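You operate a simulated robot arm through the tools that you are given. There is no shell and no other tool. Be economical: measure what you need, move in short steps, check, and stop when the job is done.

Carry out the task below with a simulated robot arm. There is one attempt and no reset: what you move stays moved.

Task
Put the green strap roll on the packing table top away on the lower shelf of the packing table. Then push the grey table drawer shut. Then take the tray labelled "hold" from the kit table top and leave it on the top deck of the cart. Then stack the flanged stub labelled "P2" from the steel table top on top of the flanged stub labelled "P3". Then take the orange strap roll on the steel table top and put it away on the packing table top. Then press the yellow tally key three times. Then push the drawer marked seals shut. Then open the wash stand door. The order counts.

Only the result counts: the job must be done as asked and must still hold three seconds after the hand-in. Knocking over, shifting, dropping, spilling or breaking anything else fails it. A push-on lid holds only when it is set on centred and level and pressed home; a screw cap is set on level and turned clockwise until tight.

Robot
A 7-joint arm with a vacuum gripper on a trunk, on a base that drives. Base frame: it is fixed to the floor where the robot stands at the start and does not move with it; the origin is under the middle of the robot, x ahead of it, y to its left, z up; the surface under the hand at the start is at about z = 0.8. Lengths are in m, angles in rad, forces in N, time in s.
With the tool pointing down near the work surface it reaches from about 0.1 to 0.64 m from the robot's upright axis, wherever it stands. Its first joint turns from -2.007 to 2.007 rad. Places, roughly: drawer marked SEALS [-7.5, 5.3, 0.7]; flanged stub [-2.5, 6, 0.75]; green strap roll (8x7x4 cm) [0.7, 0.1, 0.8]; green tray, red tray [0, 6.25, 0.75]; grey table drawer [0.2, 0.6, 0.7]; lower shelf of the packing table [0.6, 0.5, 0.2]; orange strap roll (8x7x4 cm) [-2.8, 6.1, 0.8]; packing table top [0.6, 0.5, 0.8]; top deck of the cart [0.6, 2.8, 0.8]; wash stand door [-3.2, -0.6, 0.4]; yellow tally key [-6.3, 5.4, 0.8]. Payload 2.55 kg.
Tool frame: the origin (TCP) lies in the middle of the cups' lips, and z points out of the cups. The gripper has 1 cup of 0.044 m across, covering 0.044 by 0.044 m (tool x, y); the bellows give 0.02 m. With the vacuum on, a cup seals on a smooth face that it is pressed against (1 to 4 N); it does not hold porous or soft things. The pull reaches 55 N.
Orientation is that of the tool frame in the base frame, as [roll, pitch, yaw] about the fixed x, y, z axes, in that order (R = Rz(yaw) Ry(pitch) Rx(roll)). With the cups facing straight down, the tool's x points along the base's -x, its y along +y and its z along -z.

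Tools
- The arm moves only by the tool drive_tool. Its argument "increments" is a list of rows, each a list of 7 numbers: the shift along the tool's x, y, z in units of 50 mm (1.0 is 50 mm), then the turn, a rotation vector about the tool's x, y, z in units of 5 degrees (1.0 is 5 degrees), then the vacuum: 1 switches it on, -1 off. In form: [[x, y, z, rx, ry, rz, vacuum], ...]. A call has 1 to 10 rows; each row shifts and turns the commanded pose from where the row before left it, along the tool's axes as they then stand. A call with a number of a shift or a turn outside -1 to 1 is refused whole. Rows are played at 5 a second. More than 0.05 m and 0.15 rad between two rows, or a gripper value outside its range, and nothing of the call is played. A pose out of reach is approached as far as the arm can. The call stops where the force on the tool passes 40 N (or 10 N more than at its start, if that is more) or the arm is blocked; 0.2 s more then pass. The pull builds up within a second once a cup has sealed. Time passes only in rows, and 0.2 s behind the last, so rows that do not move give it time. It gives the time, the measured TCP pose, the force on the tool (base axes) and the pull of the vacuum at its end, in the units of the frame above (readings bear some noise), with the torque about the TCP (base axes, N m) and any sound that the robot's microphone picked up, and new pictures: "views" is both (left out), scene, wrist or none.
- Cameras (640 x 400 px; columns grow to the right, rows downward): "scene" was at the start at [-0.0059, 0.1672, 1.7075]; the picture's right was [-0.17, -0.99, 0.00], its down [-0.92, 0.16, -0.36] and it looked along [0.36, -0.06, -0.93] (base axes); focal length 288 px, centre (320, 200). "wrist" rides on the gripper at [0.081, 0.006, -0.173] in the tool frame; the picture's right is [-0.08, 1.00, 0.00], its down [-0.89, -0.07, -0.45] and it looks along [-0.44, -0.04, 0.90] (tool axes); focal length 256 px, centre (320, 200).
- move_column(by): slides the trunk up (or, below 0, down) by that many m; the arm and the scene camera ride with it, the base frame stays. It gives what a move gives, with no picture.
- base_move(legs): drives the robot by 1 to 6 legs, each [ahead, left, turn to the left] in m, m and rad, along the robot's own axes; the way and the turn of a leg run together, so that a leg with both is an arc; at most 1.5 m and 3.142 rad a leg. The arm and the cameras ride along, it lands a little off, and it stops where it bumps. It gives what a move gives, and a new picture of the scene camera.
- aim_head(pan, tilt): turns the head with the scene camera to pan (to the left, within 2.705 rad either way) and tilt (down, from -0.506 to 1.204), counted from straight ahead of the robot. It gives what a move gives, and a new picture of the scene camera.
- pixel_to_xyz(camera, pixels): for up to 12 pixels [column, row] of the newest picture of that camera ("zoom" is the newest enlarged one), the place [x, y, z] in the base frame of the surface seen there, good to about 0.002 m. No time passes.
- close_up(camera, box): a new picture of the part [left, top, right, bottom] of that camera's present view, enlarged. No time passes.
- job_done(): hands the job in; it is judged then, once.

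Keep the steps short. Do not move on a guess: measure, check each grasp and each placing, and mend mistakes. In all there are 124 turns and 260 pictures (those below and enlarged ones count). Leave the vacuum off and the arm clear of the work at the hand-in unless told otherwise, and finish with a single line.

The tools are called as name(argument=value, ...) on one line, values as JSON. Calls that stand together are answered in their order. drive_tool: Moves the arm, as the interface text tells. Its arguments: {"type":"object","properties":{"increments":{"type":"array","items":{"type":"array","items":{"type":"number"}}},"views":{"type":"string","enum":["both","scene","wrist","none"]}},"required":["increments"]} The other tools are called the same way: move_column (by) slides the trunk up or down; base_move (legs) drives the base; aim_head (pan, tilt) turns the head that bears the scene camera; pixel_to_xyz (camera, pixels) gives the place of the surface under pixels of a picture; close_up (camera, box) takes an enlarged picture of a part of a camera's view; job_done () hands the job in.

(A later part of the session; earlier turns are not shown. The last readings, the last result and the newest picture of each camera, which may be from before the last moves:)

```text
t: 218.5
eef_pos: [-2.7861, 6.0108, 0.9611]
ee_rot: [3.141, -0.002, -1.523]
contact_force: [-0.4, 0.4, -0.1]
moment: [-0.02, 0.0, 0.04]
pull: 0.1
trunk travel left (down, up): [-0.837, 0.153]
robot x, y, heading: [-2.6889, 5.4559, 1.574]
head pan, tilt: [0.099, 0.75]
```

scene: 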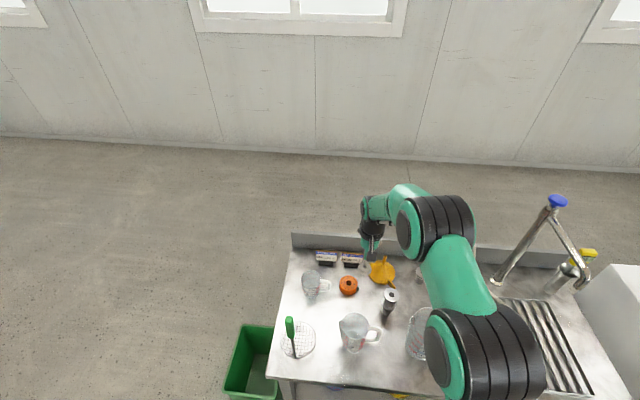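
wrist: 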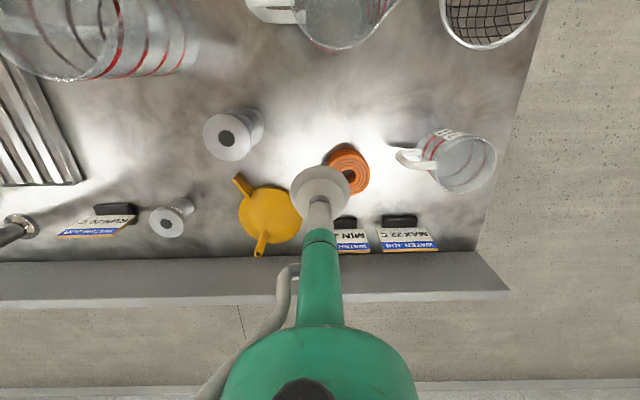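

drive_tool(increments=[[-0.605, 0.37, 0, 0, 0, 0, -1], [-0.605, 0.365, 0, 0, 0, 0, -1], [0, 0, 0.9, 0, 0, 0, -1], [0, 0, 0.9, 0, 0, 0, -1], [0, 0, 0.9, 0, 0, 0, -1], [0, 0, 0.4, 0, 0, 0, -1]], views="wrist")

close_up(camera="wrist", box=[256, 120, 384, 200])

```text
t: 219.9
eef_pos: [-2.8271, 6.0685, 0.804]
ee_rot: [-3.141, -0.004, -1.524]
contact_force: [-0.6, -0.1, 0.2]
moment: [-0.01, -0.02, -0.01]
pull: 0.0
trunk travel left (down, up): [-0.837, 0.153]
robot x, y, heading: [-2.6913, 5.4508, 1.575]
head pan, tilt: [0.099, 0.75]
```

wrist: 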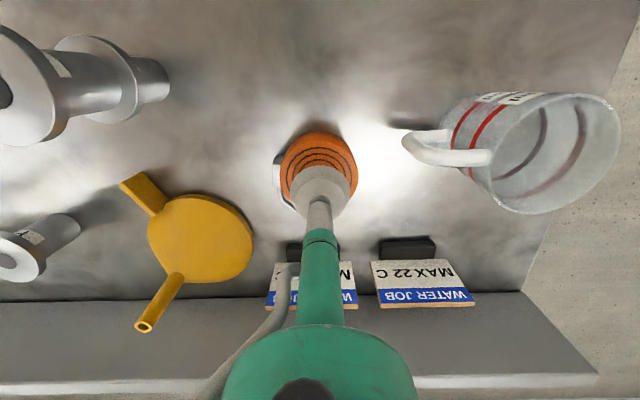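

```text
5.00 times, centred on (320, 160) of wrist
```

zoom: 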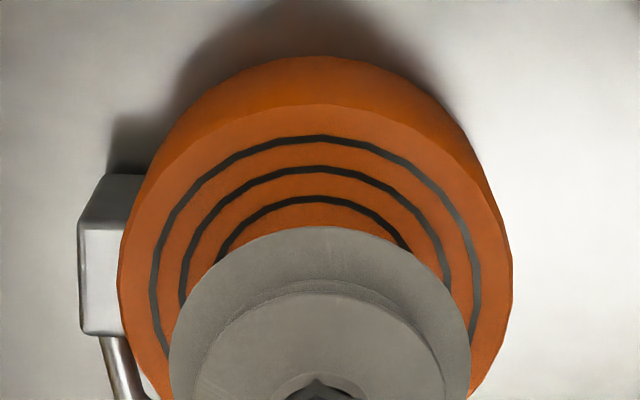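

Centred. Press with vacuum.

drive_tool(increments=[[0, 0, 0.4, 0, 0, 0, 1], [0, 0, 0.16, 0, 0, 0, 1], [0, 0, 0.06, 0, 0, 0, 1], [0, 0, 0, 0, 0, 0, 1], [0, 0, 0, 0, 0, 0, 1]], views="none")

```text
t: 221.1
eef_pos: [-2.827, 6.0697, 0.7743]
ee_rot: [-3.139, -0.001, -1.524]
contact_force: [-0.8, -0.1, 5.2]
moment: [0.1, 0.03, 0.03]
pull: 55.3
trunk travel left (down, up): [-0.837, 0.153]
robot x, y, heading: [-2.688, 5.4553, 1.574]
head pan, tilt: [0.099, 0.75]
```

drive_tool(increments=[[0, 0, -0.3, 0, 0, 0, 1], [0, 0, -0.8, 0, 0, 0, 1], [0, 0, -0.9, 0, 0, 0, 1], [0, 0, -0.9, 0, 0, 0, 1], [0, 0, -0.9, 0, 0, 0, 1], [0, 0, -0.9, 0, 0, 0, 1]], views="both")

```text
t: 222.5
eef_pos: [-2.8205, 6.0532, 1.0023]
ee_rot: [-3.139, -0.012, -1.521]
contact_force: [0.2, -1.4, -2.9]
moment: [0.19, 0.04, 0.01]
pull: 54.8
out of reach, approached as far as the arm can: row 6
trunk travel left (down, up): [-0.837, 0.153]
robot x, y, heading: [-2.6877, 5.4542, 1.574]
head pan, tilt: [0.099, 0.75]
```

scene: 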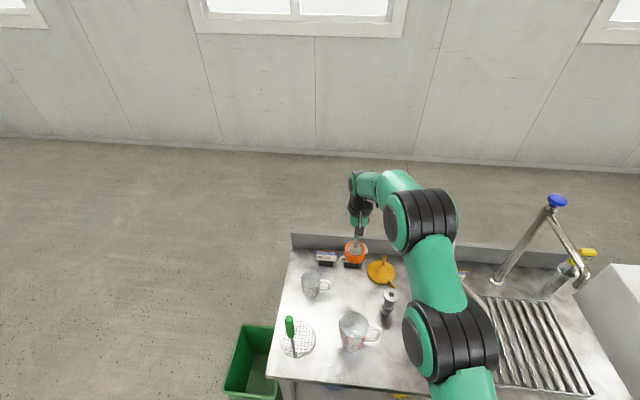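
wrist: 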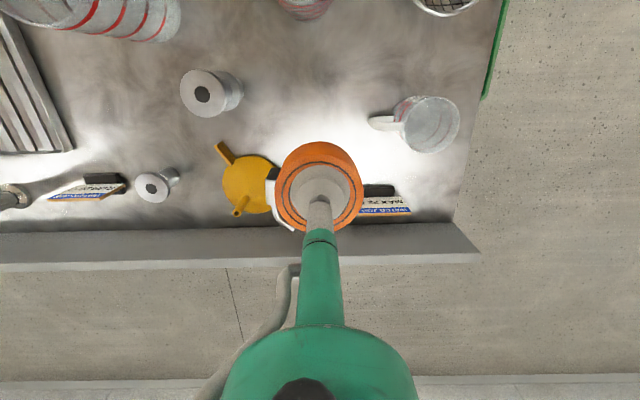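

Roll held. Raise the trunk 0.1 m, back out straight, and travel to the packing table.

move_column(by=0.1)

base_move(legs=[[-0.85, 0, 0], [0, -1.4, 0], [0, -0.84, 0], [-1.5, 0, 0], [-1.5, 0, 0], [-0.9, 0, 0]])

```text
t: 223.8
eef_pos: [-2.8223, 6.0586, 1.104]
ee_rot: [-3.139, -0.004, -1.524]
contact_force: [-1.2, -0.2, -0.8]
moment: [-0.03, 0.02, 0.02]
pull: 54.8
trunk travel left (down, up): [-0.937, 0.053]
robot x, y, heading: [-2.6896, 5.4535, 1.573]
head pan, tilt: [0.099, 0.75]
```

```text
t: 257.1
eef_pos: [-0.4379, 1.4409, 1.1047]
ee_rot: [-3.141, -0.004, -1.511]
contact_force: [-0.1, 0.9, -1.5]
moment: [0.03, -0.01, 0.0]
pull: 55.1
trunk travel left (down, up): [-0.937, 0.053]
robot x, y, heading: [-0.2967, 0.8429, 1.586]
head pan, tilt: [0.099, 0.75]
```

scene: 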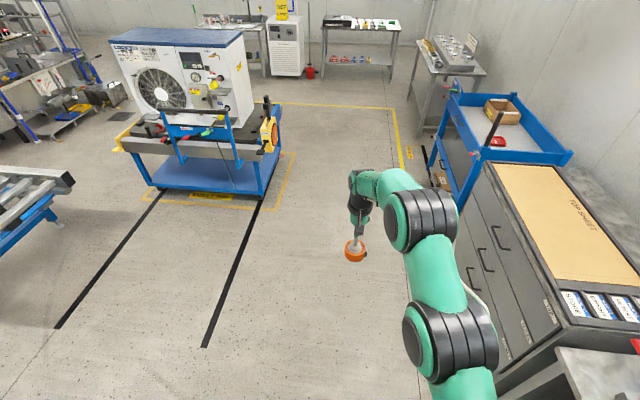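

base_move(legs=[[0, 0.5, 0], [0, 0, -1.586], [0, -0.75, 0]])

base_move(legs=[[0.6, 0, 0]])

drive_tool(increments=[[0, 0, 0, 0, 0, 0, 1]], views="wrist")

```text
t: 267.6
eef_pos: [-0.1958, 0.2117, 1.1047]
ee_rot: [-3.139, -0.003, -3.111]
contact_force: [0.1, 0.3, -0.8]
moment: [0.03, 0.01, 0.01]
pull: 54.4
trunk travel left (down, up): [-0.937, 0.053]
robot x, y, heading: [-0.8035, 0.0904, -0.018]
head pan, tilt: [0.099, 0.75]
```

scene: 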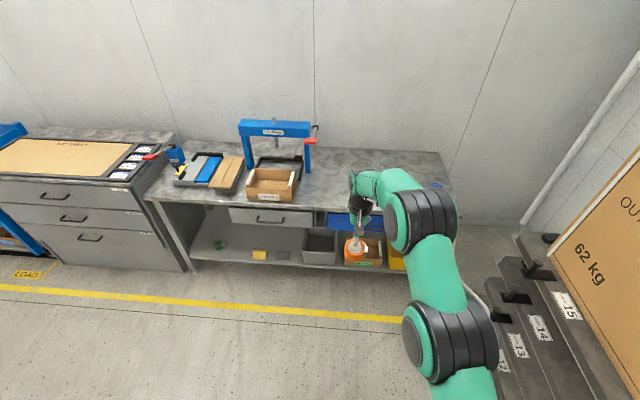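

```text
t: 270.9
eef_pos: [0.3971, 0.2057, 1.1035]
ee_rot: [-3.137, -0.002, -3.106]
contact_force: [-0.4, 0.1, -0.2]
moment: [-0.04, 0.01, 0.0]
pull: 55.1
trunk travel left (down, up): [-0.937, 0.053]
robot x, y, heading: [-0.2078, 0.0851, -0.009]
head pan, tilt: [0.099, 0.75]
```

scene: 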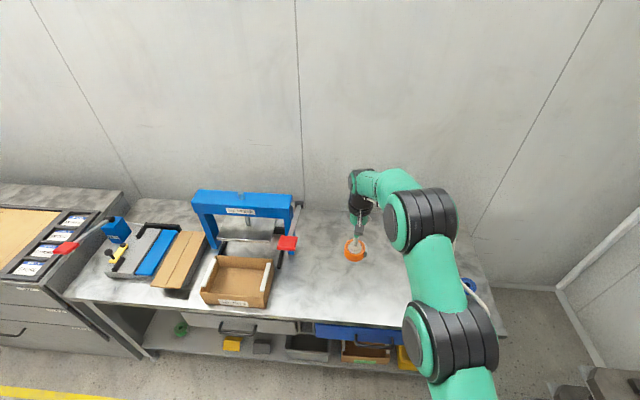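

```text
t: 271.3
eef_pos: [0.3966, 0.2063, 1.1047]
ee_rot: [-3.14, -0.003, -3.108]
contact_force: [0.2, 0.7, -1.2]
moment: [0.02, 0.0, -0.01]
pull: 54.9
trunk travel left (down, up): [-0.937, 0.053]
robot x, y, heading: [-0.2117, 0.0821, -0.011]
head pan, tilt: [0.099, 0.75]
```

wrist: 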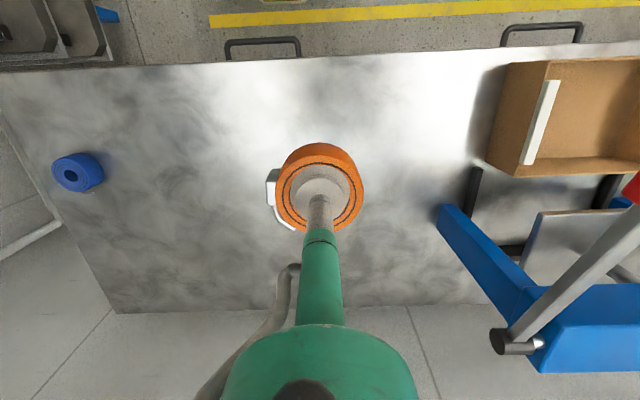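

base_move(legs=[[0.08, -0.02, 0]])

move_column(by=-0.2)

drive_tool(increments=[[0, 0, 0.6, 0, 0, 0, 1], [0, 0, 0.5, 0, 0, 0, 1], [0, 0, 0.2, 0, 0, 0, 1]], views="none")

```text
t: 272.4
eef_pos: [0.476, 0.1851, 1.1037]
ee_rot: [-3.14, -0.005, -3.108]
contact_force: [0.0, 0.3, -0.9]
moment: [0.06, 0.06, -0.01]
pull: 55.0
trunk travel left (down, up): [-0.937, 0.053]
robot x, y, heading: [-0.1322, 0.0638, -0.011]
head pan, tilt: [0.099, 0.75]
```

scene: 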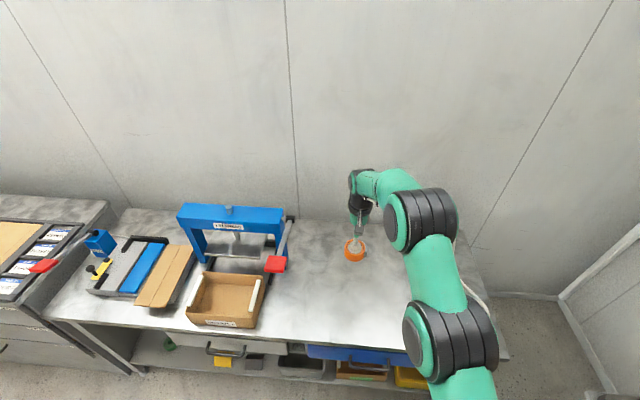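

```text
t: 274.6
eef_pos: [0.4767, 0.1847, 0.9042]
ee_rot: [-3.139, -0.004, -3.106]
contact_force: [0.5, -0.5, -0.9]
moment: [0.0, 0.01, 0.02]
pull: 54.8
trunk travel left (down, up): [-0.737, 0.253]
robot x, y, heading: [-0.1261, 0.0609, -0.009]
head pan, tilt: [0.099, 0.75]
```

```text
t: 275.4
eef_pos: [0.4742, 0.1844, 0.8399]
ee_rot: [-3.138, -0.002, -3.106]
contact_force: [-0.4, 0.1, -1.0]
moment: [-0.01, 0.01, -0.01]
pull: 54.5
trunk travel left (down, up): [-0.737, 0.253]
robot x, y, heading: [-0.1302, 0.0631, -0.011]
head pan, tilt: [0.099, 0.75]
```

drive_tool(increments=[[0, 0, 0.06, 0, 0, 0, 1], [0, 0, 0.04, 0, 0, 0, 1], [0, 0, 0.04, 0, 0, 0, 1]], views="none")

```text
t: 276.2
eef_pos: [0.476, 0.1846, 0.835]
ee_rot: [-3.139, 0.0, -3.108]
contact_force: [-2.4, -2.1, 10.8]
moment: [-0.05, -0.07, -0.04]
pull: 55.1
trunk travel left (down, up): [-0.737, 0.253]
robot x, y, heading: [-0.1305, 0.0619, -0.014]
head pan, tilt: [0.099, 0.75]
```

Contact. Release, wait and lift.

drive_tool(increments=[[0, 0, 0, 0, 0, 0, -1], [0, 0, 0, 0, 0, 0, -1], [0, 0, 0, 0, 0, 0, -1], [0, 0, 0, 0, 0, 0, -1], [0, 0, -0.2, 0, 0, 0, -1], [0, 0, -0.8, 0, 0, 0, -1], [0, 0, -0.9, 0, 0, 0, -1]], views="wrist")

move_column(by=0.2)

aim_head(pan=2.3, tilt=0.25)

```text
t: 277.8
eef_pos: [0.4646, 0.1822, 0.9219]
ee_rot: [-3.139, -0.005, -3.107]
contact_force: [-0.1, -0.5, 0.4]
moment: [-0.05, -0.05, 0.0]
pull: 0.0
out of reach, approached as far as the arm can: row 7
trunk travel left (down, up): [-0.737, 0.253]
robot x, y, heading: [-0.131, 0.0637, -0.014]
head pan, tilt: [0.099, 0.75]
```

wrist: 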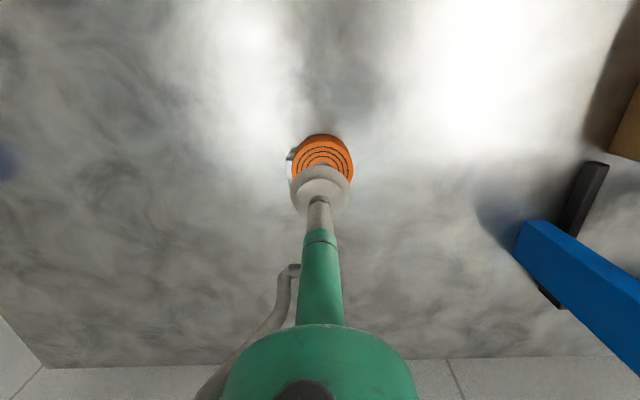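

```text
t: 279.9
eef_pos: [0.4653, 0.1819, 1.1223]
ee_rot: [-3.14, -0.006, -3.105]
contact_force: [1.2, 0.0, -0.3]
moment: [0.01, 0.01, -0.02]
pull: 0.0
trunk travel left (down, up): [-0.937, 0.053]
robot x, y, heading: [-0.1331, 0.0623, -0.011]
head pan, tilt: [0.099, 0.75]
```

```text
t: 282.0
eef_pos: [0.4656, 0.1822, 1.123]
ee_rot: [-3.139, -0.005, -3.106]
contact_force: [0.6, 0.2, 0.6]
moment: [0.0, 0.02, -0.04]
pull: 0.1
trunk travel left (down, up): [-0.937, 0.053]
robot x, y, heading: [-0.1286, 0.0601, -0.008]
head pan, tilt: [2.3, 0.25]
```

scene: 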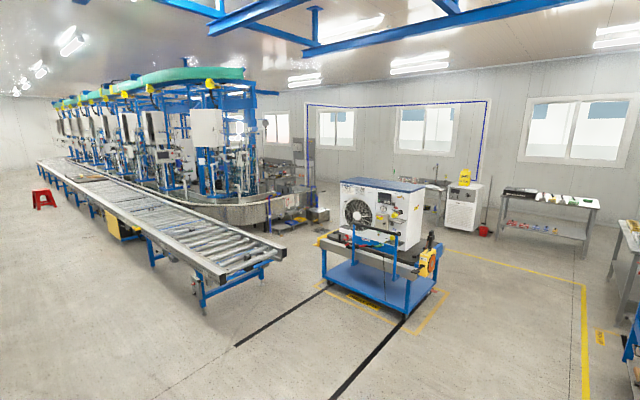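

Orange roll stands on the packing table. Next: the tally key at about (-6.3, 5.4). Drive back up the aisle, facing +y, then left.

base_move(legs=[[-0.4, 0, 0.01], [0, 1.5, 0], [0, 1.5, 0], [0, 1.5, 0], [0, 0, 1.571], [0, 1.4, 0]])

aim_head(pan=1.2, tilt=0.4)

```text
t: 316.2
eef_pos: [-2.1004, 5.1524, 1.1209]
ee_rot: [-3.14, -0.006, -1.527]
contact_force: [0.4, 0.4, 0.7]
moment: [0.02, -0.04, 0.0]
pull: 0.2
trunk travel left (down, up): [-0.937, 0.053]
robot x, y, heading: [-1.9719, 4.5554, 1.57]
head pan, tilt: [2.3, 0.25]
```

scene: 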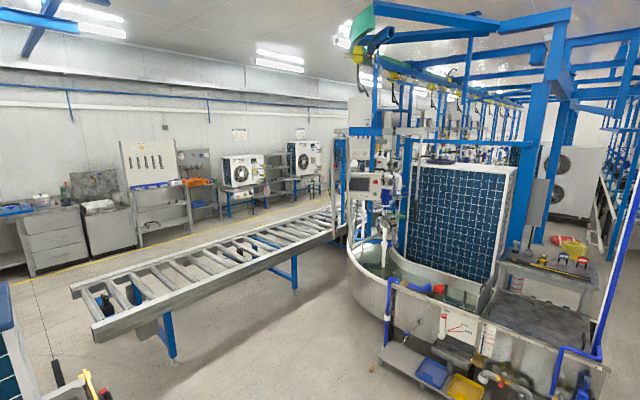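

```text
t: 317.5
eef_pos: [-2.1012, 5.1508, 1.1232]
ee_rot: [-3.141, -0.004, -1.526]
contact_force: [0.4, 0.1, -0.6]
moment: [-0.05, 0.02, 0.03]
pull: 0.0
trunk travel left (down, up): [-0.937, 0.053]
robot x, y, heading: [-1.9758, 4.558, 1.571]
head pan, tilt: [1.201, 0.4]
```

scene: 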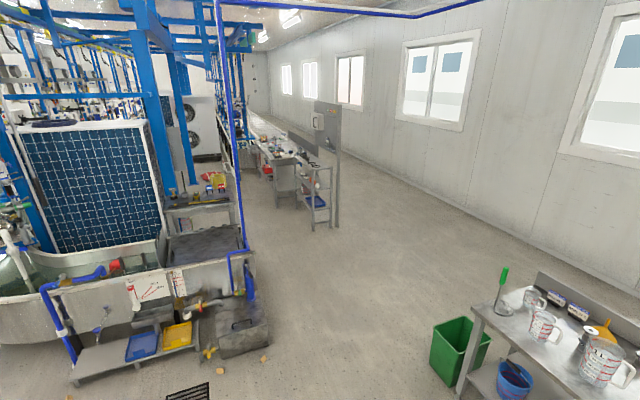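

pixel_to_xyz(camera="scene", pixels=[[318, 222], [335, 225], [300, 165], [275, 150], [250, 250], [252, 345], [320, 160], [265, 175], [450, 345], [240, 230], [300, 300], [290, 205]])

close_up(camera="scene", box=[220, 90, 380, 240])

```text
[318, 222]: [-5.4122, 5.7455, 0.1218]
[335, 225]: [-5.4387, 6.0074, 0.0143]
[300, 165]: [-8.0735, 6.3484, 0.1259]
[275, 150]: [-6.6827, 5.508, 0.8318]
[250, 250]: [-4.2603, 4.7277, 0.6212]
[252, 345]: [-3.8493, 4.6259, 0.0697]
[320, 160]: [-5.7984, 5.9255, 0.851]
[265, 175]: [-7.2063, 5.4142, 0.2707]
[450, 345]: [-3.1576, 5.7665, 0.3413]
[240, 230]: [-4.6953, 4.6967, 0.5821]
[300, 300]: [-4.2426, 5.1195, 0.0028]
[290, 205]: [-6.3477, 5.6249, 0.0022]
```

```text
2.67 times, centred on (300, 165) of scene
```

zoom: 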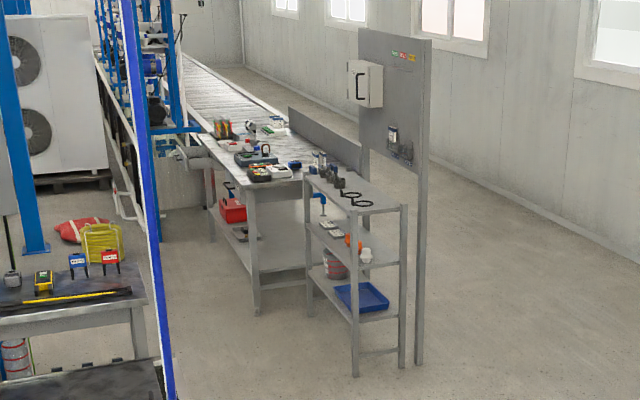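

The bench is along y>5.3 from x≈-5.9 on; the tank on the other side ends at y≈4.75. Turn to face -x and drive along y≈5.1.

base_move(legs=[[0, 0, 1.571], [1.2, -0.55, 0], [1.2, 0, 0]])

aim_head(pan=0.0, tilt=0.6)

```text
t: 333.6
eef_pos: [-4.9462, 5.0782, 1.1215]
ee_rot: [-3.141, -0.004, 0.013]
contact_force: [-0.3, 0.8, -0.3]
moment: [-0.01, 0.0, 0.02]
pull: 0.2
trunk travel left (down, up): [-0.937, 0.053]
robot x, y, heading: [-4.3442, 5.1875, 3.111]
head pan, tilt: [1.201, 0.4]
```

scene: 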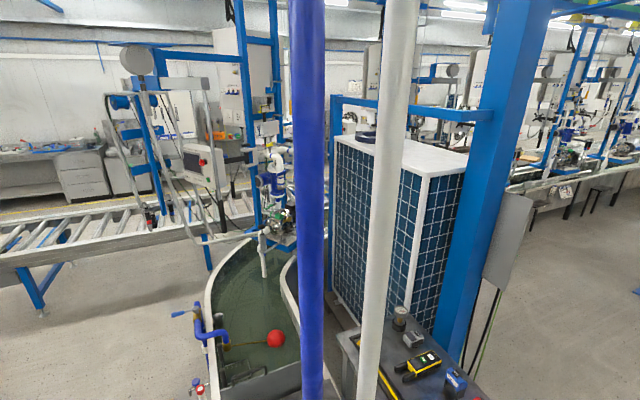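

```text
t: 335.0
eef_pos: [-4.9463, 5.0772, 1.1224]
ee_rot: [-3.139, -0.004, 0.013]
contact_force: [-0.1, -0.1, -0.1]
moment: [0.01, 0.03, -0.02]
pull: 0.1
trunk travel left (down, up): [-0.937, 0.053]
robot x, y, heading: [-4.351, 5.1897, 3.114]
head pan, tilt: [0.0, 0.6]
```

scene: 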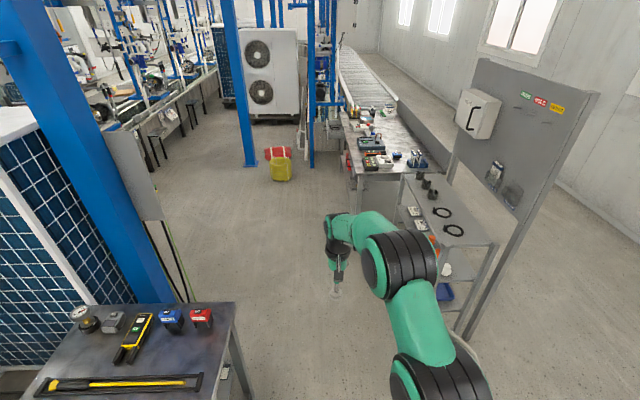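

pixel_to_xyz(camera="scene", pixels=[[355, 172], [420, 172], [345, 135], [398, 150], [283, 165], [280, 180], [250, 165], [405, 180], [240, 330], [330, 200], [312, 165], [372, 160]])

close_up(camera="scene", box=[330, 95, 450, 190])

```text
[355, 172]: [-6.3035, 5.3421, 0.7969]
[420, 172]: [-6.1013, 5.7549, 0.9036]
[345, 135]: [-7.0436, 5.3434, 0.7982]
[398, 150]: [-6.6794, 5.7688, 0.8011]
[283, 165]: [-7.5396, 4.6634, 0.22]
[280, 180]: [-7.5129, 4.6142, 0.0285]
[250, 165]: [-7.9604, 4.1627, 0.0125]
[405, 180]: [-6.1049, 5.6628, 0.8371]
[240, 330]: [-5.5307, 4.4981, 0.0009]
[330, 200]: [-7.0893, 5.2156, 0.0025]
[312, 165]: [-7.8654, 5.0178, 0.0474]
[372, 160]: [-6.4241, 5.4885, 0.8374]
```

```text
4.21 times, centred on (390, 142) of scene
```

zoom: 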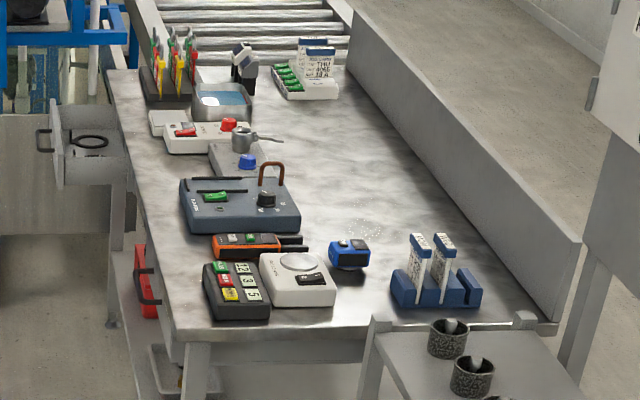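

The tally box with green/red/yellow keys is at the near-left corner of the bench. Drive to about (-6.3, 4.65) and turn to face +y.

base_move(legs=[[1.3, 0.05, 0], [0.65, 0.5, 0], [0, 0, -1.543]])

aim_head(pan=0.0, tilt=0.85)

```text
t: 349.3
eef_pos: [-6.4161, 5.332, 1.122]
ee_rot: [-3.14, -0.007, -1.591]
contact_force: [-0.1, 0.3, 0.6]
moment: [0.03, -0.01, 0.03]
pull: 0.1
trunk travel left (down, up): [-0.937, 0.053]
robot x, y, heading: [-6.3267, 4.7319, 1.505]
head pan, tilt: [0.0, 0.6]
```

scene: 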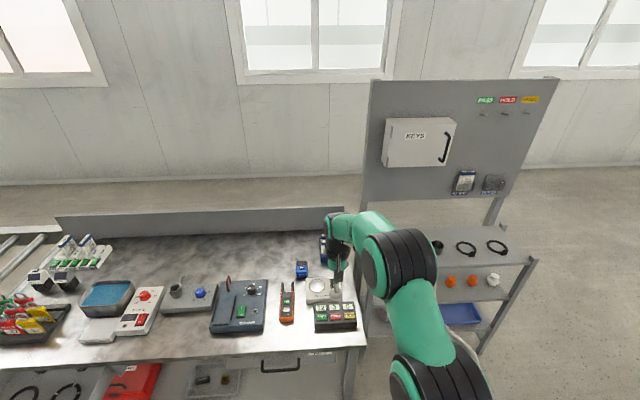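

```text
t: 350.1
eef_pos: [-6.4175, 5.3323, 1.1217]
ee_rot: [-3.14, -0.004, -1.59]
contact_force: [0.4, 0.3, -0.6]
moment: [-0.01, -0.02, 0.05]
pull: 0.1
trunk travel left (down, up): [-0.937, 0.053]
robot x, y, heading: [-6.3266, 4.7274, 1.505]
head pan, tilt: [0.0, 0.85]
```

scene: 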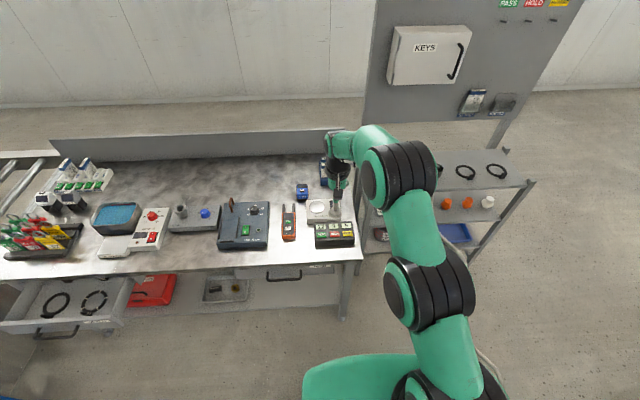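

close_up(camera="scene", box=[302, 205, 366, 255])

pixel_to_xyz(camera="zoom", pixels=[[450, 280], [440, 180], [320, 280], [200, 280], [450, 300], [420, 280], [480, 280]])

drive_tool(increments=[[0, 0, 0, 0, 0, 0, -1]], views="wrist")

```text
8.00 times, centred on (334, 230) of scene
```

zoom: 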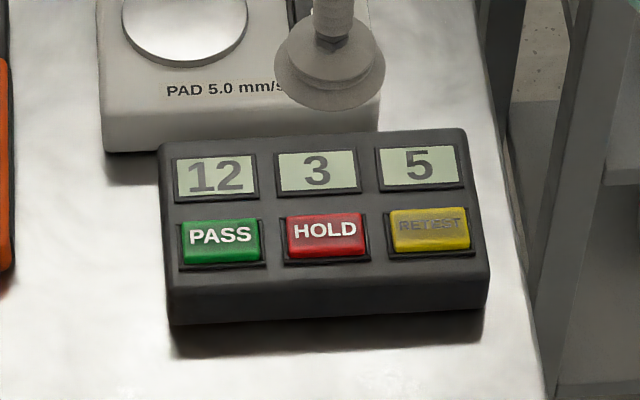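

```text
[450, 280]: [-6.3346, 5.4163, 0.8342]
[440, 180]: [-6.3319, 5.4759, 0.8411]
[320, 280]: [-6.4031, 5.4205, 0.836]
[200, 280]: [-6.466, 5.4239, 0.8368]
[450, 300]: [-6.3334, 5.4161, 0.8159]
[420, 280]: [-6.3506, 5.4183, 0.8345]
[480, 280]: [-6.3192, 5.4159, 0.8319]
```

```text
t: 350.5
eef_pos: [-6.4164, 5.3327, 1.1223]
ee_rot: [-3.14, -0.006, -1.59]
contact_force: [0.5, -0.1, 0.4]
moment: [-0.03, -0.01, -0.03]
pull: 0.1
trunk travel left (down, up): [-0.937, 0.053]
robot x, y, heading: [-6.3283, 4.7313, 1.506]
head pan, tilt: [0.0, 0.85]
```

wrist: 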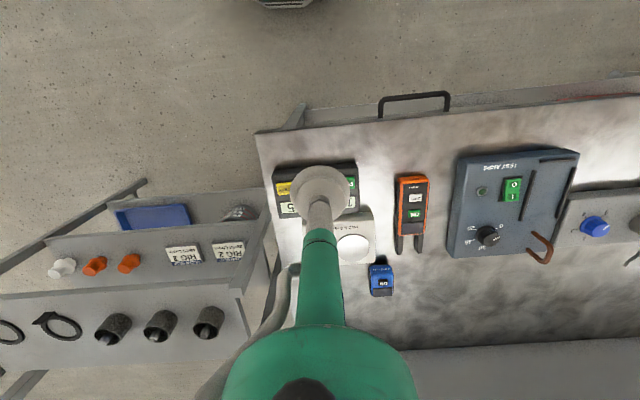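

Displays read 12 / 3 / 5; the yellow RETEST key counts the third. Measure the key's top.

pixel_to_xyz(camera="zoom", pixels=[[430, 228], [395, 230], [465, 228], [430, 212], [430, 244], [360, 235], [420, 165], [430, 262], [478, 230]])

```text
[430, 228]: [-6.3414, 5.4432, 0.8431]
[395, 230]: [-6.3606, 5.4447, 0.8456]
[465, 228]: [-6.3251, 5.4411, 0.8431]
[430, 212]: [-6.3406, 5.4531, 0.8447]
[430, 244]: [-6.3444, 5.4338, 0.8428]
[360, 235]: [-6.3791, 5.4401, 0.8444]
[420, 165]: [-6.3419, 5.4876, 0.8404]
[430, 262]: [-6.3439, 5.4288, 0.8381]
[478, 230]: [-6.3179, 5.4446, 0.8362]
```

Key centre (-6.342, 5.443, 0.8445), 40 mm wide; red key's edge is ≥10 mm from the cup edge. Straighten heading, drive 0.08 ahead, lower the trunk 0.15.

base_move(legs=[[0.08, 0, 0.065]])

move_column(by=-0.12)

drive_tool(increments=[[0, 0, 0, 0, 0, 0, -1]], views="wrist")

```text
t: 351.6
eef_pos: [-6.4538, 5.4028, 1.1225]
ee_rot: [-3.14, -0.005, -1.523]
contact_force: [-0.5, 0.6, -0.5]
moment: [0.0, 0.0, -0.01]
pull: 0.0
trunk travel left (down, up): [-0.937, 0.053]
robot x, y, heading: [-6.3245, 4.8047, 1.569]
head pan, tilt: [0.0, 0.85]
```

scene: 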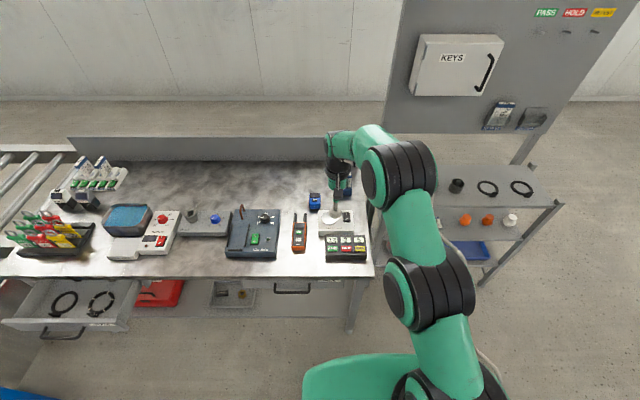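

```text
t: 353.1
eef_pos: [-6.4544, 5.4013, 1.0024]
ee_rot: [-3.139, -0.003, -1.524]
contact_force: [-0.9, 0.9, 0.3]
moment: [-0.02, -0.02, 0.0]
pull: 0.0
trunk travel left (down, up): [-0.817, 0.173]
robot x, y, heading: [-6.3264, 4.8083, 1.574]
head pan, tilt: [0.0, 0.85]
```

```text
t: 353.5
eef_pos: [-6.455, 5.4027, 1.0021]
ee_rot: [-3.14, -0.006, -1.524]
contact_force: [0.7, -0.3, 0.1]
moment: [0.0, 0.01, -0.02]
pull: 0.1
trunk travel left (down, up): [-0.817, 0.173]
robot x, y, heading: [-6.3228, 4.8064, 1.573]
head pan, tilt: [0.0, 0.85]
```

wrist: 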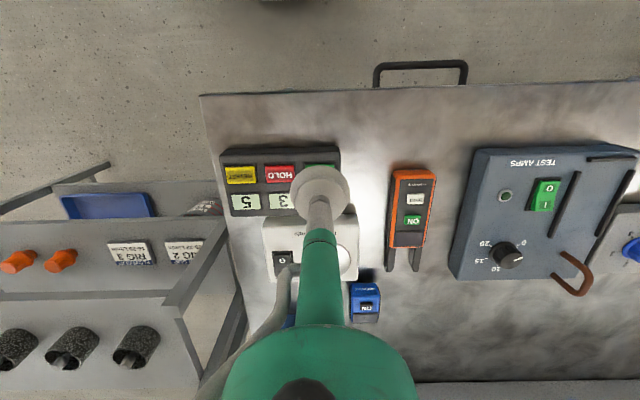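

pixel_to_xyz(camera="wrist", pixels=[[241, 175], [227, 175], [255, 175], [241, 168], [241, 181], [266, 174], [294, 174]])

close_up(camera="wrist", box=[210, 140, 306, 220])

```text
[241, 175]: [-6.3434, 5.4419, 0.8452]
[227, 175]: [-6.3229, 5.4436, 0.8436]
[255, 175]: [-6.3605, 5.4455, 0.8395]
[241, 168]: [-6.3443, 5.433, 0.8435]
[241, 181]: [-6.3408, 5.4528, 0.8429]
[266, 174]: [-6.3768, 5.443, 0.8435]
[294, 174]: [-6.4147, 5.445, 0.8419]
```

```text
5.00 times, centred on (258, 180) of wrist
```

zoom: 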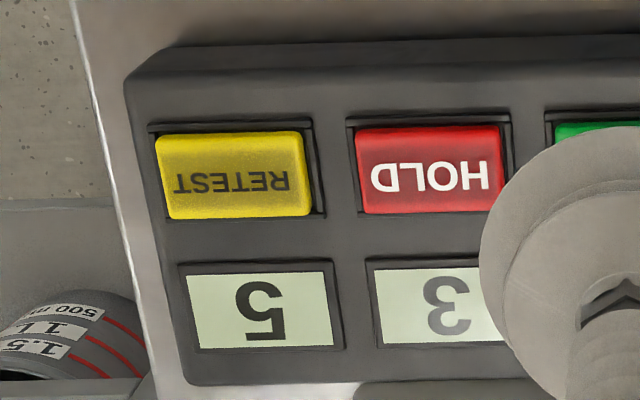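

drive_tool(increments=[[-0.22, -0.777, 0, 0, 0, 0, -1], [-0.22, -0.777, 0, 0, 0, 0, -1], [-0.22, -0.777, 0, 0, 0, 0, -1], [0, 0, 0.9, 0, 0, 0, -1], [0, 0, 0.9, 0, 0, 0, -1], [0, 0, 0.9, 0, 0, 0, -1]], views="wrist")

close_up(camera="wrist", box=[240, 120, 400, 220])

```text
t: 354.9
eef_pos: [-6.3364, 5.4226, 0.8585]
ee_rot: [-3.139, -0.002, -1.524]
contact_force: [-0.3, 0.5, -0.5]
moment: [-0.03, -0.04, 0.02]
pull: 0.0
out of reach, approached as far as the arm can: row 1, 2, 3
trunk travel left (down, up): [-0.817, 0.173]
robot x, y, heading: [-6.3261, 4.8057, 1.573]
head pan, tilt: [0.0, 0.85]
```

wrist: 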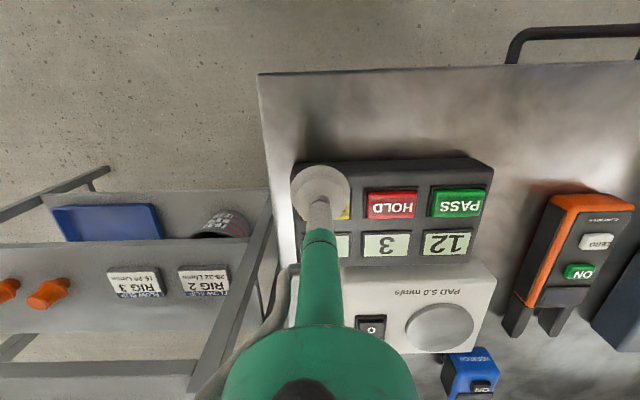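

```text
4.00 times, centred on (320, 170) of wrist
```

zoom: 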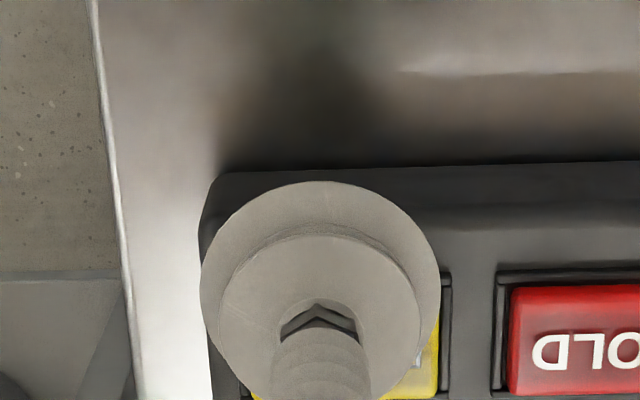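

The cup is ~19 mm short; correct tool x −19 mm, y +4 mm.

drive_tool(increments=[[-0.38, 0.08, 0, 0, 0, 0, -1], [0, 0, 0, 0, 0, 0, -1]], views="none")

close_up(camera="wrist", box=[240, 120, 400, 220])

```text
t: 355.5
eef_pos: [-6.3426, 5.4403, 0.8586]
ee_rot: [-3.14, -0.002, -1.523]
contact_force: [0.7, -0.8, -0.1]
moment: [0.0, 0.02, 0.0]
pull: 0.1
trunk travel left (down, up): [-0.817, 0.173]
robot x, y, heading: [-6.3235, 4.8058, 1.572]
head pan, tilt: [0.0, 0.85]
```

```text
4.00 times, centred on (320, 170) of wrist
```

zoom: 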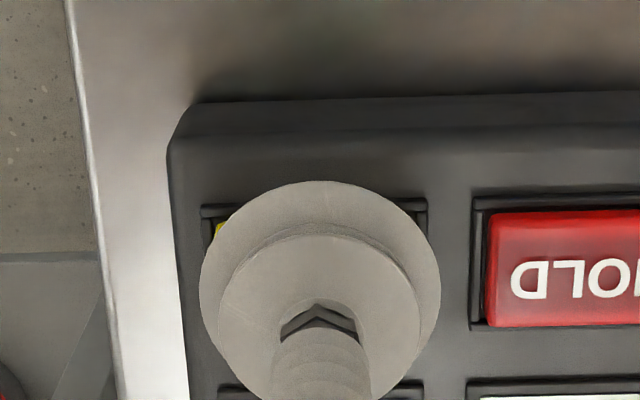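

Well placed over the key. First press: down ~18 mm, then back up; check sound and display.

drive_tool(increments=[[0, 0, 0.2, 0, 0, 0, -1], [0, 0, 0.1, 0, 0, 0, -1], [0, 0, 0.06, 0, 0, 0, -1]], views="none")

```text
t: 356.3
eef_pos: [-6.3429, 5.4403, 0.84]
ee_rot: [-3.14, -0.004, -1.525]
contact_force: [-0.6, -0.4, -0.2]
moment: [0.02, -0.01, -0.04]
pull: 0.1
trunk travel left (down, up): [-0.817, 0.173]
robot x, y, heading: [-6.3231, 4.8101, 1.573]
head pan, tilt: [0.0, 0.85]
```

drive_tool(increments=[[0, 0, 0.04, 0, 0, 0, -1], [0, 0, 0.04, 0, 0, 0, -1]], views="wrist")

close_up(camera="scene", box=[318, 215, 382, 265])

```text
t: 356.9
eef_pos: [-6.3415, 5.4409, 0.8361]
ee_rot: [-3.14, -0.004, -1.525]
contact_force: [0.3, -0.5, 2.2]
moment: [-0.01, -0.03, 0.03]
pull: 0.1
trunk travel left (down, up): [-0.817, 0.173]
robot x, y, heading: [-6.3283, 4.8054, 1.574]
head pan, tilt: [0.0, 0.85]
```

wrist: 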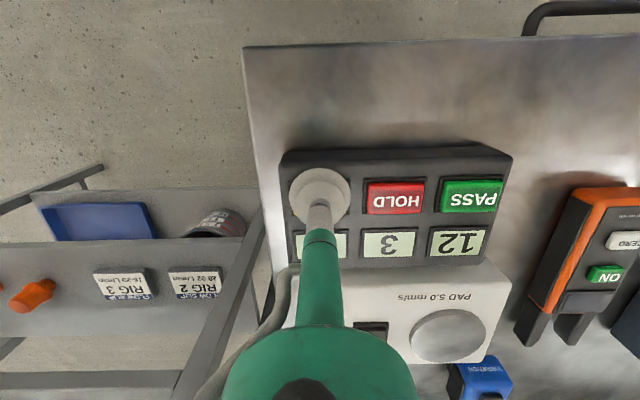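

```text
8.00 times, centred on (350, 240) of scene
```

zoom: 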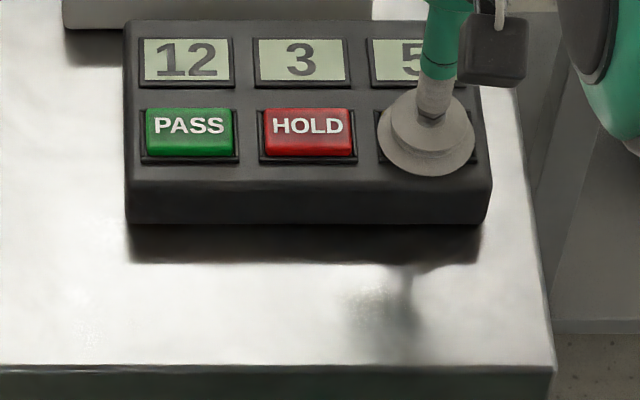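

Force is now 2 N, the display still shows 5. Press a little deeper in 2 mm steps.

drive_tool(increments=[[0, 0, 0.04, 0, 0, 0, -1], [0, 0, 0.04, 0, 0, 0, -1]], views="none")

close_up(camera="scene", box=[318, 215, 382, 265])

```text
t: 357.5
eef_pos: [-6.3422, 5.4406, 0.8312]
ee_rot: [-3.139, -0.003, -1.524]
contact_force: [0.6, 0.2, 1.7]
moment: [0.01, 0.01, 0.0]
pull: 0.1
trunk travel left (down, up): [-0.817, 0.173]
robot x, y, heading: [-6.3252, 4.8021, 1.574]
head pan, tilt: [0.0, 0.85]
heard: click
```

```text
8.00 times, centred on (350, 240) of scene
```

zoom: 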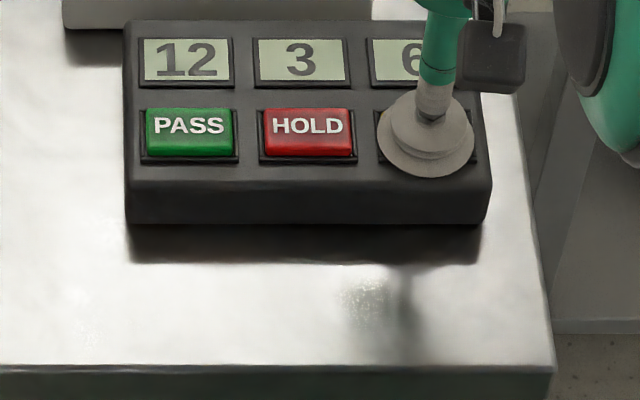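

Click, display 6. Release by 16 mm, pause, press again.

drive_tool(increments=[[0, 0, -0.32, 0, 0, 0, -1], [0, 0, 0, 0, 0, 0, -1], [0, 0, 0, 0, 0, 0, -1], [0, 0, 0.16, 0, 0, 0, -1], [0, 0, 0.08, 0, 0, 0, -1], [0, 0, 0.08, 0, 0, 0, -1]], views="none")

close_up(camera="scene", box=[318, 215, 382, 265])

```text
t: 358.9
eef_pos: [-6.3415, 5.4413, 0.8309]
ee_rot: [-3.139, -0.005, -1.523]
contact_force: [0.2, 0.3, 2.3]
moment: [-0.01, 0.03, -0.02]
pull: 0.1
trunk travel left (down, up): [-0.817, 0.173]
robot x, y, heading: [-6.3219, 4.8103, 1.572]
head pan, tilt: [0.0, 0.85]
heard: click
```

```text
8.00 times, centred on (350, 240) of scene
```

zoom: 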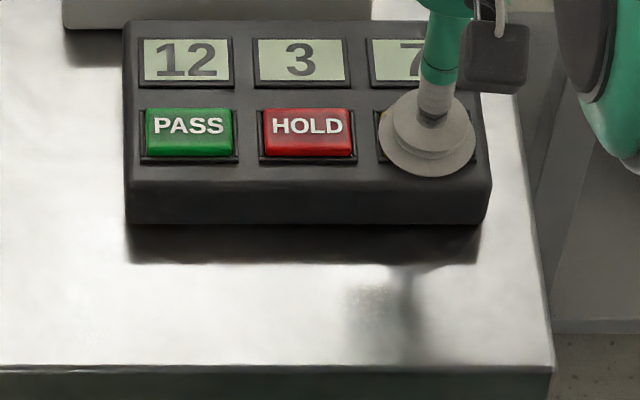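

Second click, display 7. Third press, then lift away.

drive_tool(increments=[[0, 0, -0.32, 0, 0, 0, -1], [0, 0, 0, 0, 0, 0, -1], [0, 0, 0, 0, 0, 0, -1], [0, 0, 0.16, 0, 0, 0, -1], [0, 0, 0.08, 0, 0, 0, -1], [0, 0, 0.08, 0, 0, 0, -1]], views="none")

drive_tool(increments=[[0, 0, -0.4, 0, 0, 0, -1], [0, 0, -0.9, 0, 0, 0, -1], [0, 0, -0.9, 0, 0, 0, -1], [0, 0, -0.9, 0, 0, 0, -1]], views="none")

close_up(camera="scene", box=[318, 215, 382, 265])

```text
t: 360.3
eef_pos: [-6.3421, 5.4406, 0.8324]
ee_rot: [-3.14, -0.003, -1.523]
contact_force: [0.1, -0.1, 2.0]
moment: [0.01, 0.04, -0.01]
pull: 0.0
trunk travel left (down, up): [-0.817, 0.173]
robot x, y, heading: [-6.327, 4.8064, 1.574]
head pan, tilt: [0.0, 0.85]
heard: click
```

```text
t: 361.3
eef_pos: [-6.3446, 5.4263, 0.9806]
ee_rot: [-3.14, -0.005, -1.523]
contact_force: [-0.5, 0.5, 0.2]
moment: [0.04, 0.02, -0.03]
pull: 0.0
out of reach, approached as far as the arm can: row 4
trunk travel left (down, up): [-0.817, 0.173]
robot x, y, heading: [-6.3249, 4.8057, 1.577]
head pan, tilt: [0.0, 0.85]
```

```text
8.00 times, centred on (350, 240) of scene
```

zoom: 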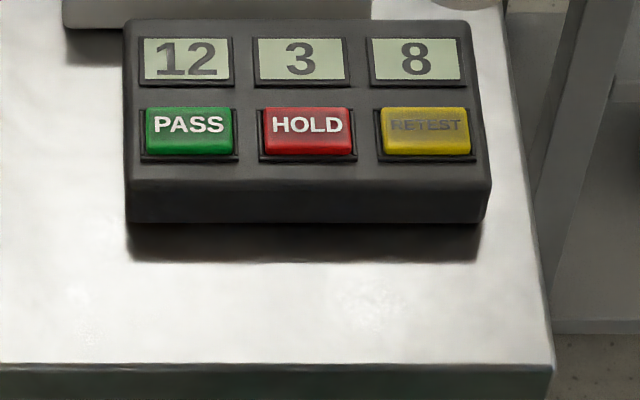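

Display shows 8: three presses done. Now look toward the SEALS drawer on the left.

aim_head(pan=0.9, tilt=0.75)

pixel_to_xyz(camera="scene", pixels=[[320, 200]])

```text
t: 362.5
eef_pos: [-6.3446, 5.4291, 0.9812]
ee_rot: [-3.138, -0.004, -1.525]
contact_force: [-0.8, 0.0, -0.1]
moment: [0.0, 0.02, 0.0]
pull: 0.1
trunk travel left (down, up): [-0.817, 0.173]
robot x, y, heading: [-6.328, 4.8078, 1.571]
head pan, tilt: [0.901, 0.75]
```

scene: 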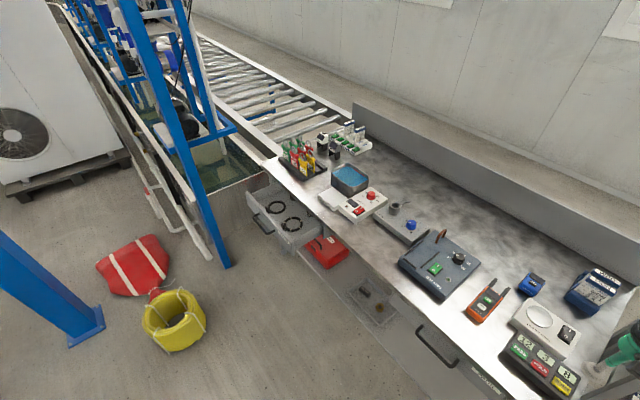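

```text
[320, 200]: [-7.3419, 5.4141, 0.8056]
```

pixel_to_xyz(camera="scene", pixels=[[280, 247], [255, 205], [265, 225], [320, 230], [225, 265], [205, 325], [150, 305], [100, 325], [285, 235], [262, 183], [425, 325], [300, 330]])

close_up(camera="scene", box=[200, 150, 360, 270])

```text
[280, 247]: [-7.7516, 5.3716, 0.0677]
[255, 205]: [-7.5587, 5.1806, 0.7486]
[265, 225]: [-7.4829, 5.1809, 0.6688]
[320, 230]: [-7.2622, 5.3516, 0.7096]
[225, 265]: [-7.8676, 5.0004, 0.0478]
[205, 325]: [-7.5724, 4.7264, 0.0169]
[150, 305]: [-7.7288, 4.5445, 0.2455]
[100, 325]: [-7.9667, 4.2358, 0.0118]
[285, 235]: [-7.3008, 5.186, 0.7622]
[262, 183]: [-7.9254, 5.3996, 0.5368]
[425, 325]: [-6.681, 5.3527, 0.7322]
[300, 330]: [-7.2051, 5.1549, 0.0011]
```

```text
3.33 times, centred on (280, 210) of scene
```

zoom: 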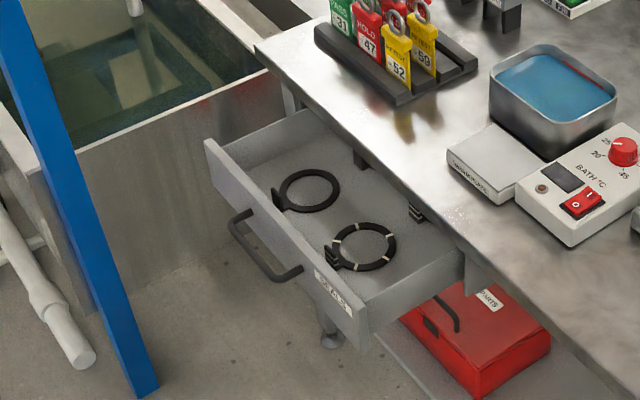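

Drawer front at y≈5.18, x −7.65…−7.27, z 0.65–0.76, handle in the middle. Check the floor behind before backing off.

aim_head(pan=2.2, tilt=0.9)

pixel_to_xyz(camera="scene", pixels=[[320, 200], [200, 200], [450, 200], [320, 300], [200, 300], [320, 100], [450, 100]])

```text
t: 363.9
eef_pos: [-6.3444, 5.4281, 0.9806]
ee_rot: [-3.139, -0.004, -1.523]
contact_force: [-0.5, -0.3, -0.8]
moment: [0.01, 0.01, 0.0]
pull: 0.0
trunk travel left (down, up): [-0.817, 0.173]
robot x, y, heading: [-6.3271, 4.8092, 1.576]
head pan, tilt: [2.201, 0.901]
```

scene: 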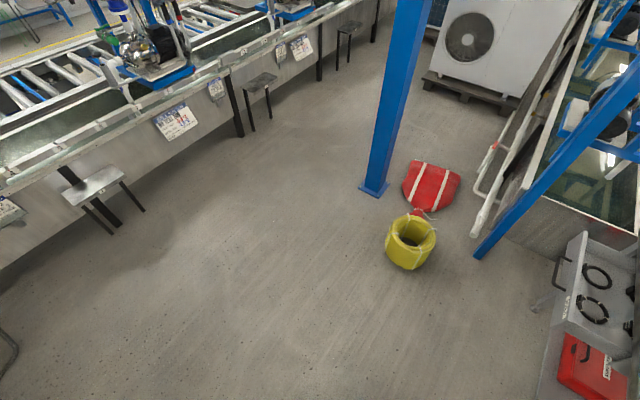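

```text
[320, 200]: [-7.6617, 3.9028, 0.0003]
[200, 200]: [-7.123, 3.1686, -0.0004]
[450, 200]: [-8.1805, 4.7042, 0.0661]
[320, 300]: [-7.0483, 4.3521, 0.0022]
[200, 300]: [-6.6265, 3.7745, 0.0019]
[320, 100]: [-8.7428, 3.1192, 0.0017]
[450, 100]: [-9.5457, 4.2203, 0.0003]
```

Free floor. Back 0.42, then left 0.72, then lower the trunk and turn the tool toward +y.

base_move(legs=[[-0.42, 0, 0], [0, 0.72, 0]])

move_column(by=-0.27)

drive_tool(increments=[[0, 0, 0, 0, -1, 0, -1], [0, 0, 0, 0, -1, 0, -1], [0, 0, 0, 0, -1, 0, -1], [0, 0, 0, 0, -1, 0, -1], [0, 0, 0, 0, -1, 0, -1], [0, 0, 0, 0, -1, 0, -1], [0, 0, 0, 0, -1, 0, -1], [0, 0, 0, 0, -1, 0, -1], [0, 0, 0, 0, -1, 0, -1]], views="none")

drive_tool(increments=[[0, 0, 0, 0, -1, 0, -1], [0, 0, 0, 0, -1, 0, -1], [0, 0, 0, 0, -1, 0, -1], [0, 0, 0, 0, -1, 0, -1], [0, 0, 0, 0, -1, 0, -1], [0, 0, 0, 0, -1, 0, -1], [0, 0, 0, 0, -1, 0, -1], [0, 0, 0, 0, -1, 0, -1]], views="none")

aim_head(pan=0.5, tilt=0.65)

```text
t: 370.0
eef_pos: [-7.0692, 5.0044, 0.9801]
ee_rot: [-3.14, -0.003, -1.508]
contact_force: [0.6, 0.3, 0.0]
moment: [0.02, -0.01, -0.01]
pull: 0.1
trunk travel left (down, up): [-0.817, 0.173]
robot x, y, heading: [-7.0434, 4.3809, 1.591]
head pan, tilt: [2.201, 0.901]
```

scene: 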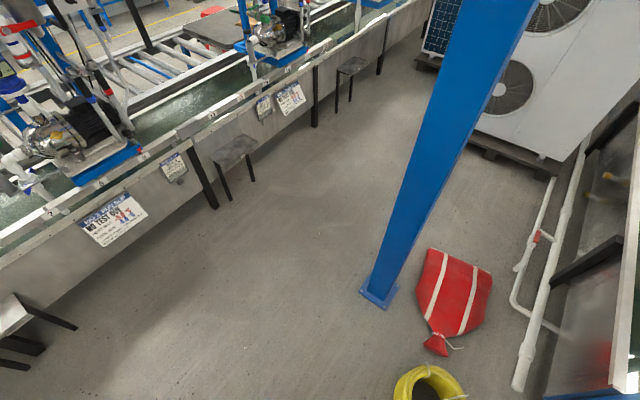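

```text
t: 372.8
eef_pos: [-7.0712, 5.0044, 0.7109]
ee_rot: [-3.139, -0.004, -1.508]
contact_force: [-0.1, -0.7, 0.2]
moment: [0.03, -0.02, 0.03]
pull: 0.0
trunk travel left (down, up): [-0.547, 0.443]
robot x, y, heading: [-7.0415, 4.3809, 1.587]
head pan, tilt: [2.201, 0.901]
```

```text
t: 374.8
eef_pos: [-7.0657, 5.0101, 0.7116]
ee_rot: [-3.124, 0.751, -1.507]
contact_force: [-0.3, -0.5, 0.3]
moment: [0.01, -0.02, -0.02]
pull: 0.0
out of reach, approached as far as the arm can: row 8, 9
trunk travel left (down, up): [-0.547, 0.443]
robot x, y, heading: [-7.0442, 4.382, 1.587]
head pan, tilt: [2.201, 0.901]
```

```text
t: 376.6
eef_pos: [-7.065, 5.0066, 0.7118]
ee_rot: [-3.12, 1.481, -1.488]
contact_force: [0.3, -0.3, -0.3]
moment: [0.01, 0.0, -0.03]
pull: 0.0
trunk travel left (down, up): [-0.547, 0.443]
robot x, y, heading: [-7.0438, 4.3879, 1.588]
head pan, tilt: [2.201, 0.901]
```

```text
t: 378.3
eef_pos: [-7.067, 5.0079, 0.7113]
ee_rot: [-3.122, 1.48, -1.488]
contact_force: [-0.1, 0.0, -0.1]
moment: [-0.02, 0.01, 0.04]
pull: 0.1
trunk travel left (down, up): [-0.547, 0.443]
robot x, y, heading: [-7.0421, 4.3795, 1.589]
head pan, tilt: [0.499, 0.649]
```

scene: 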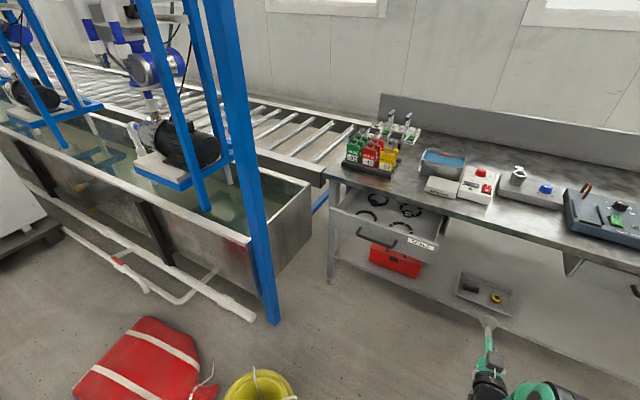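

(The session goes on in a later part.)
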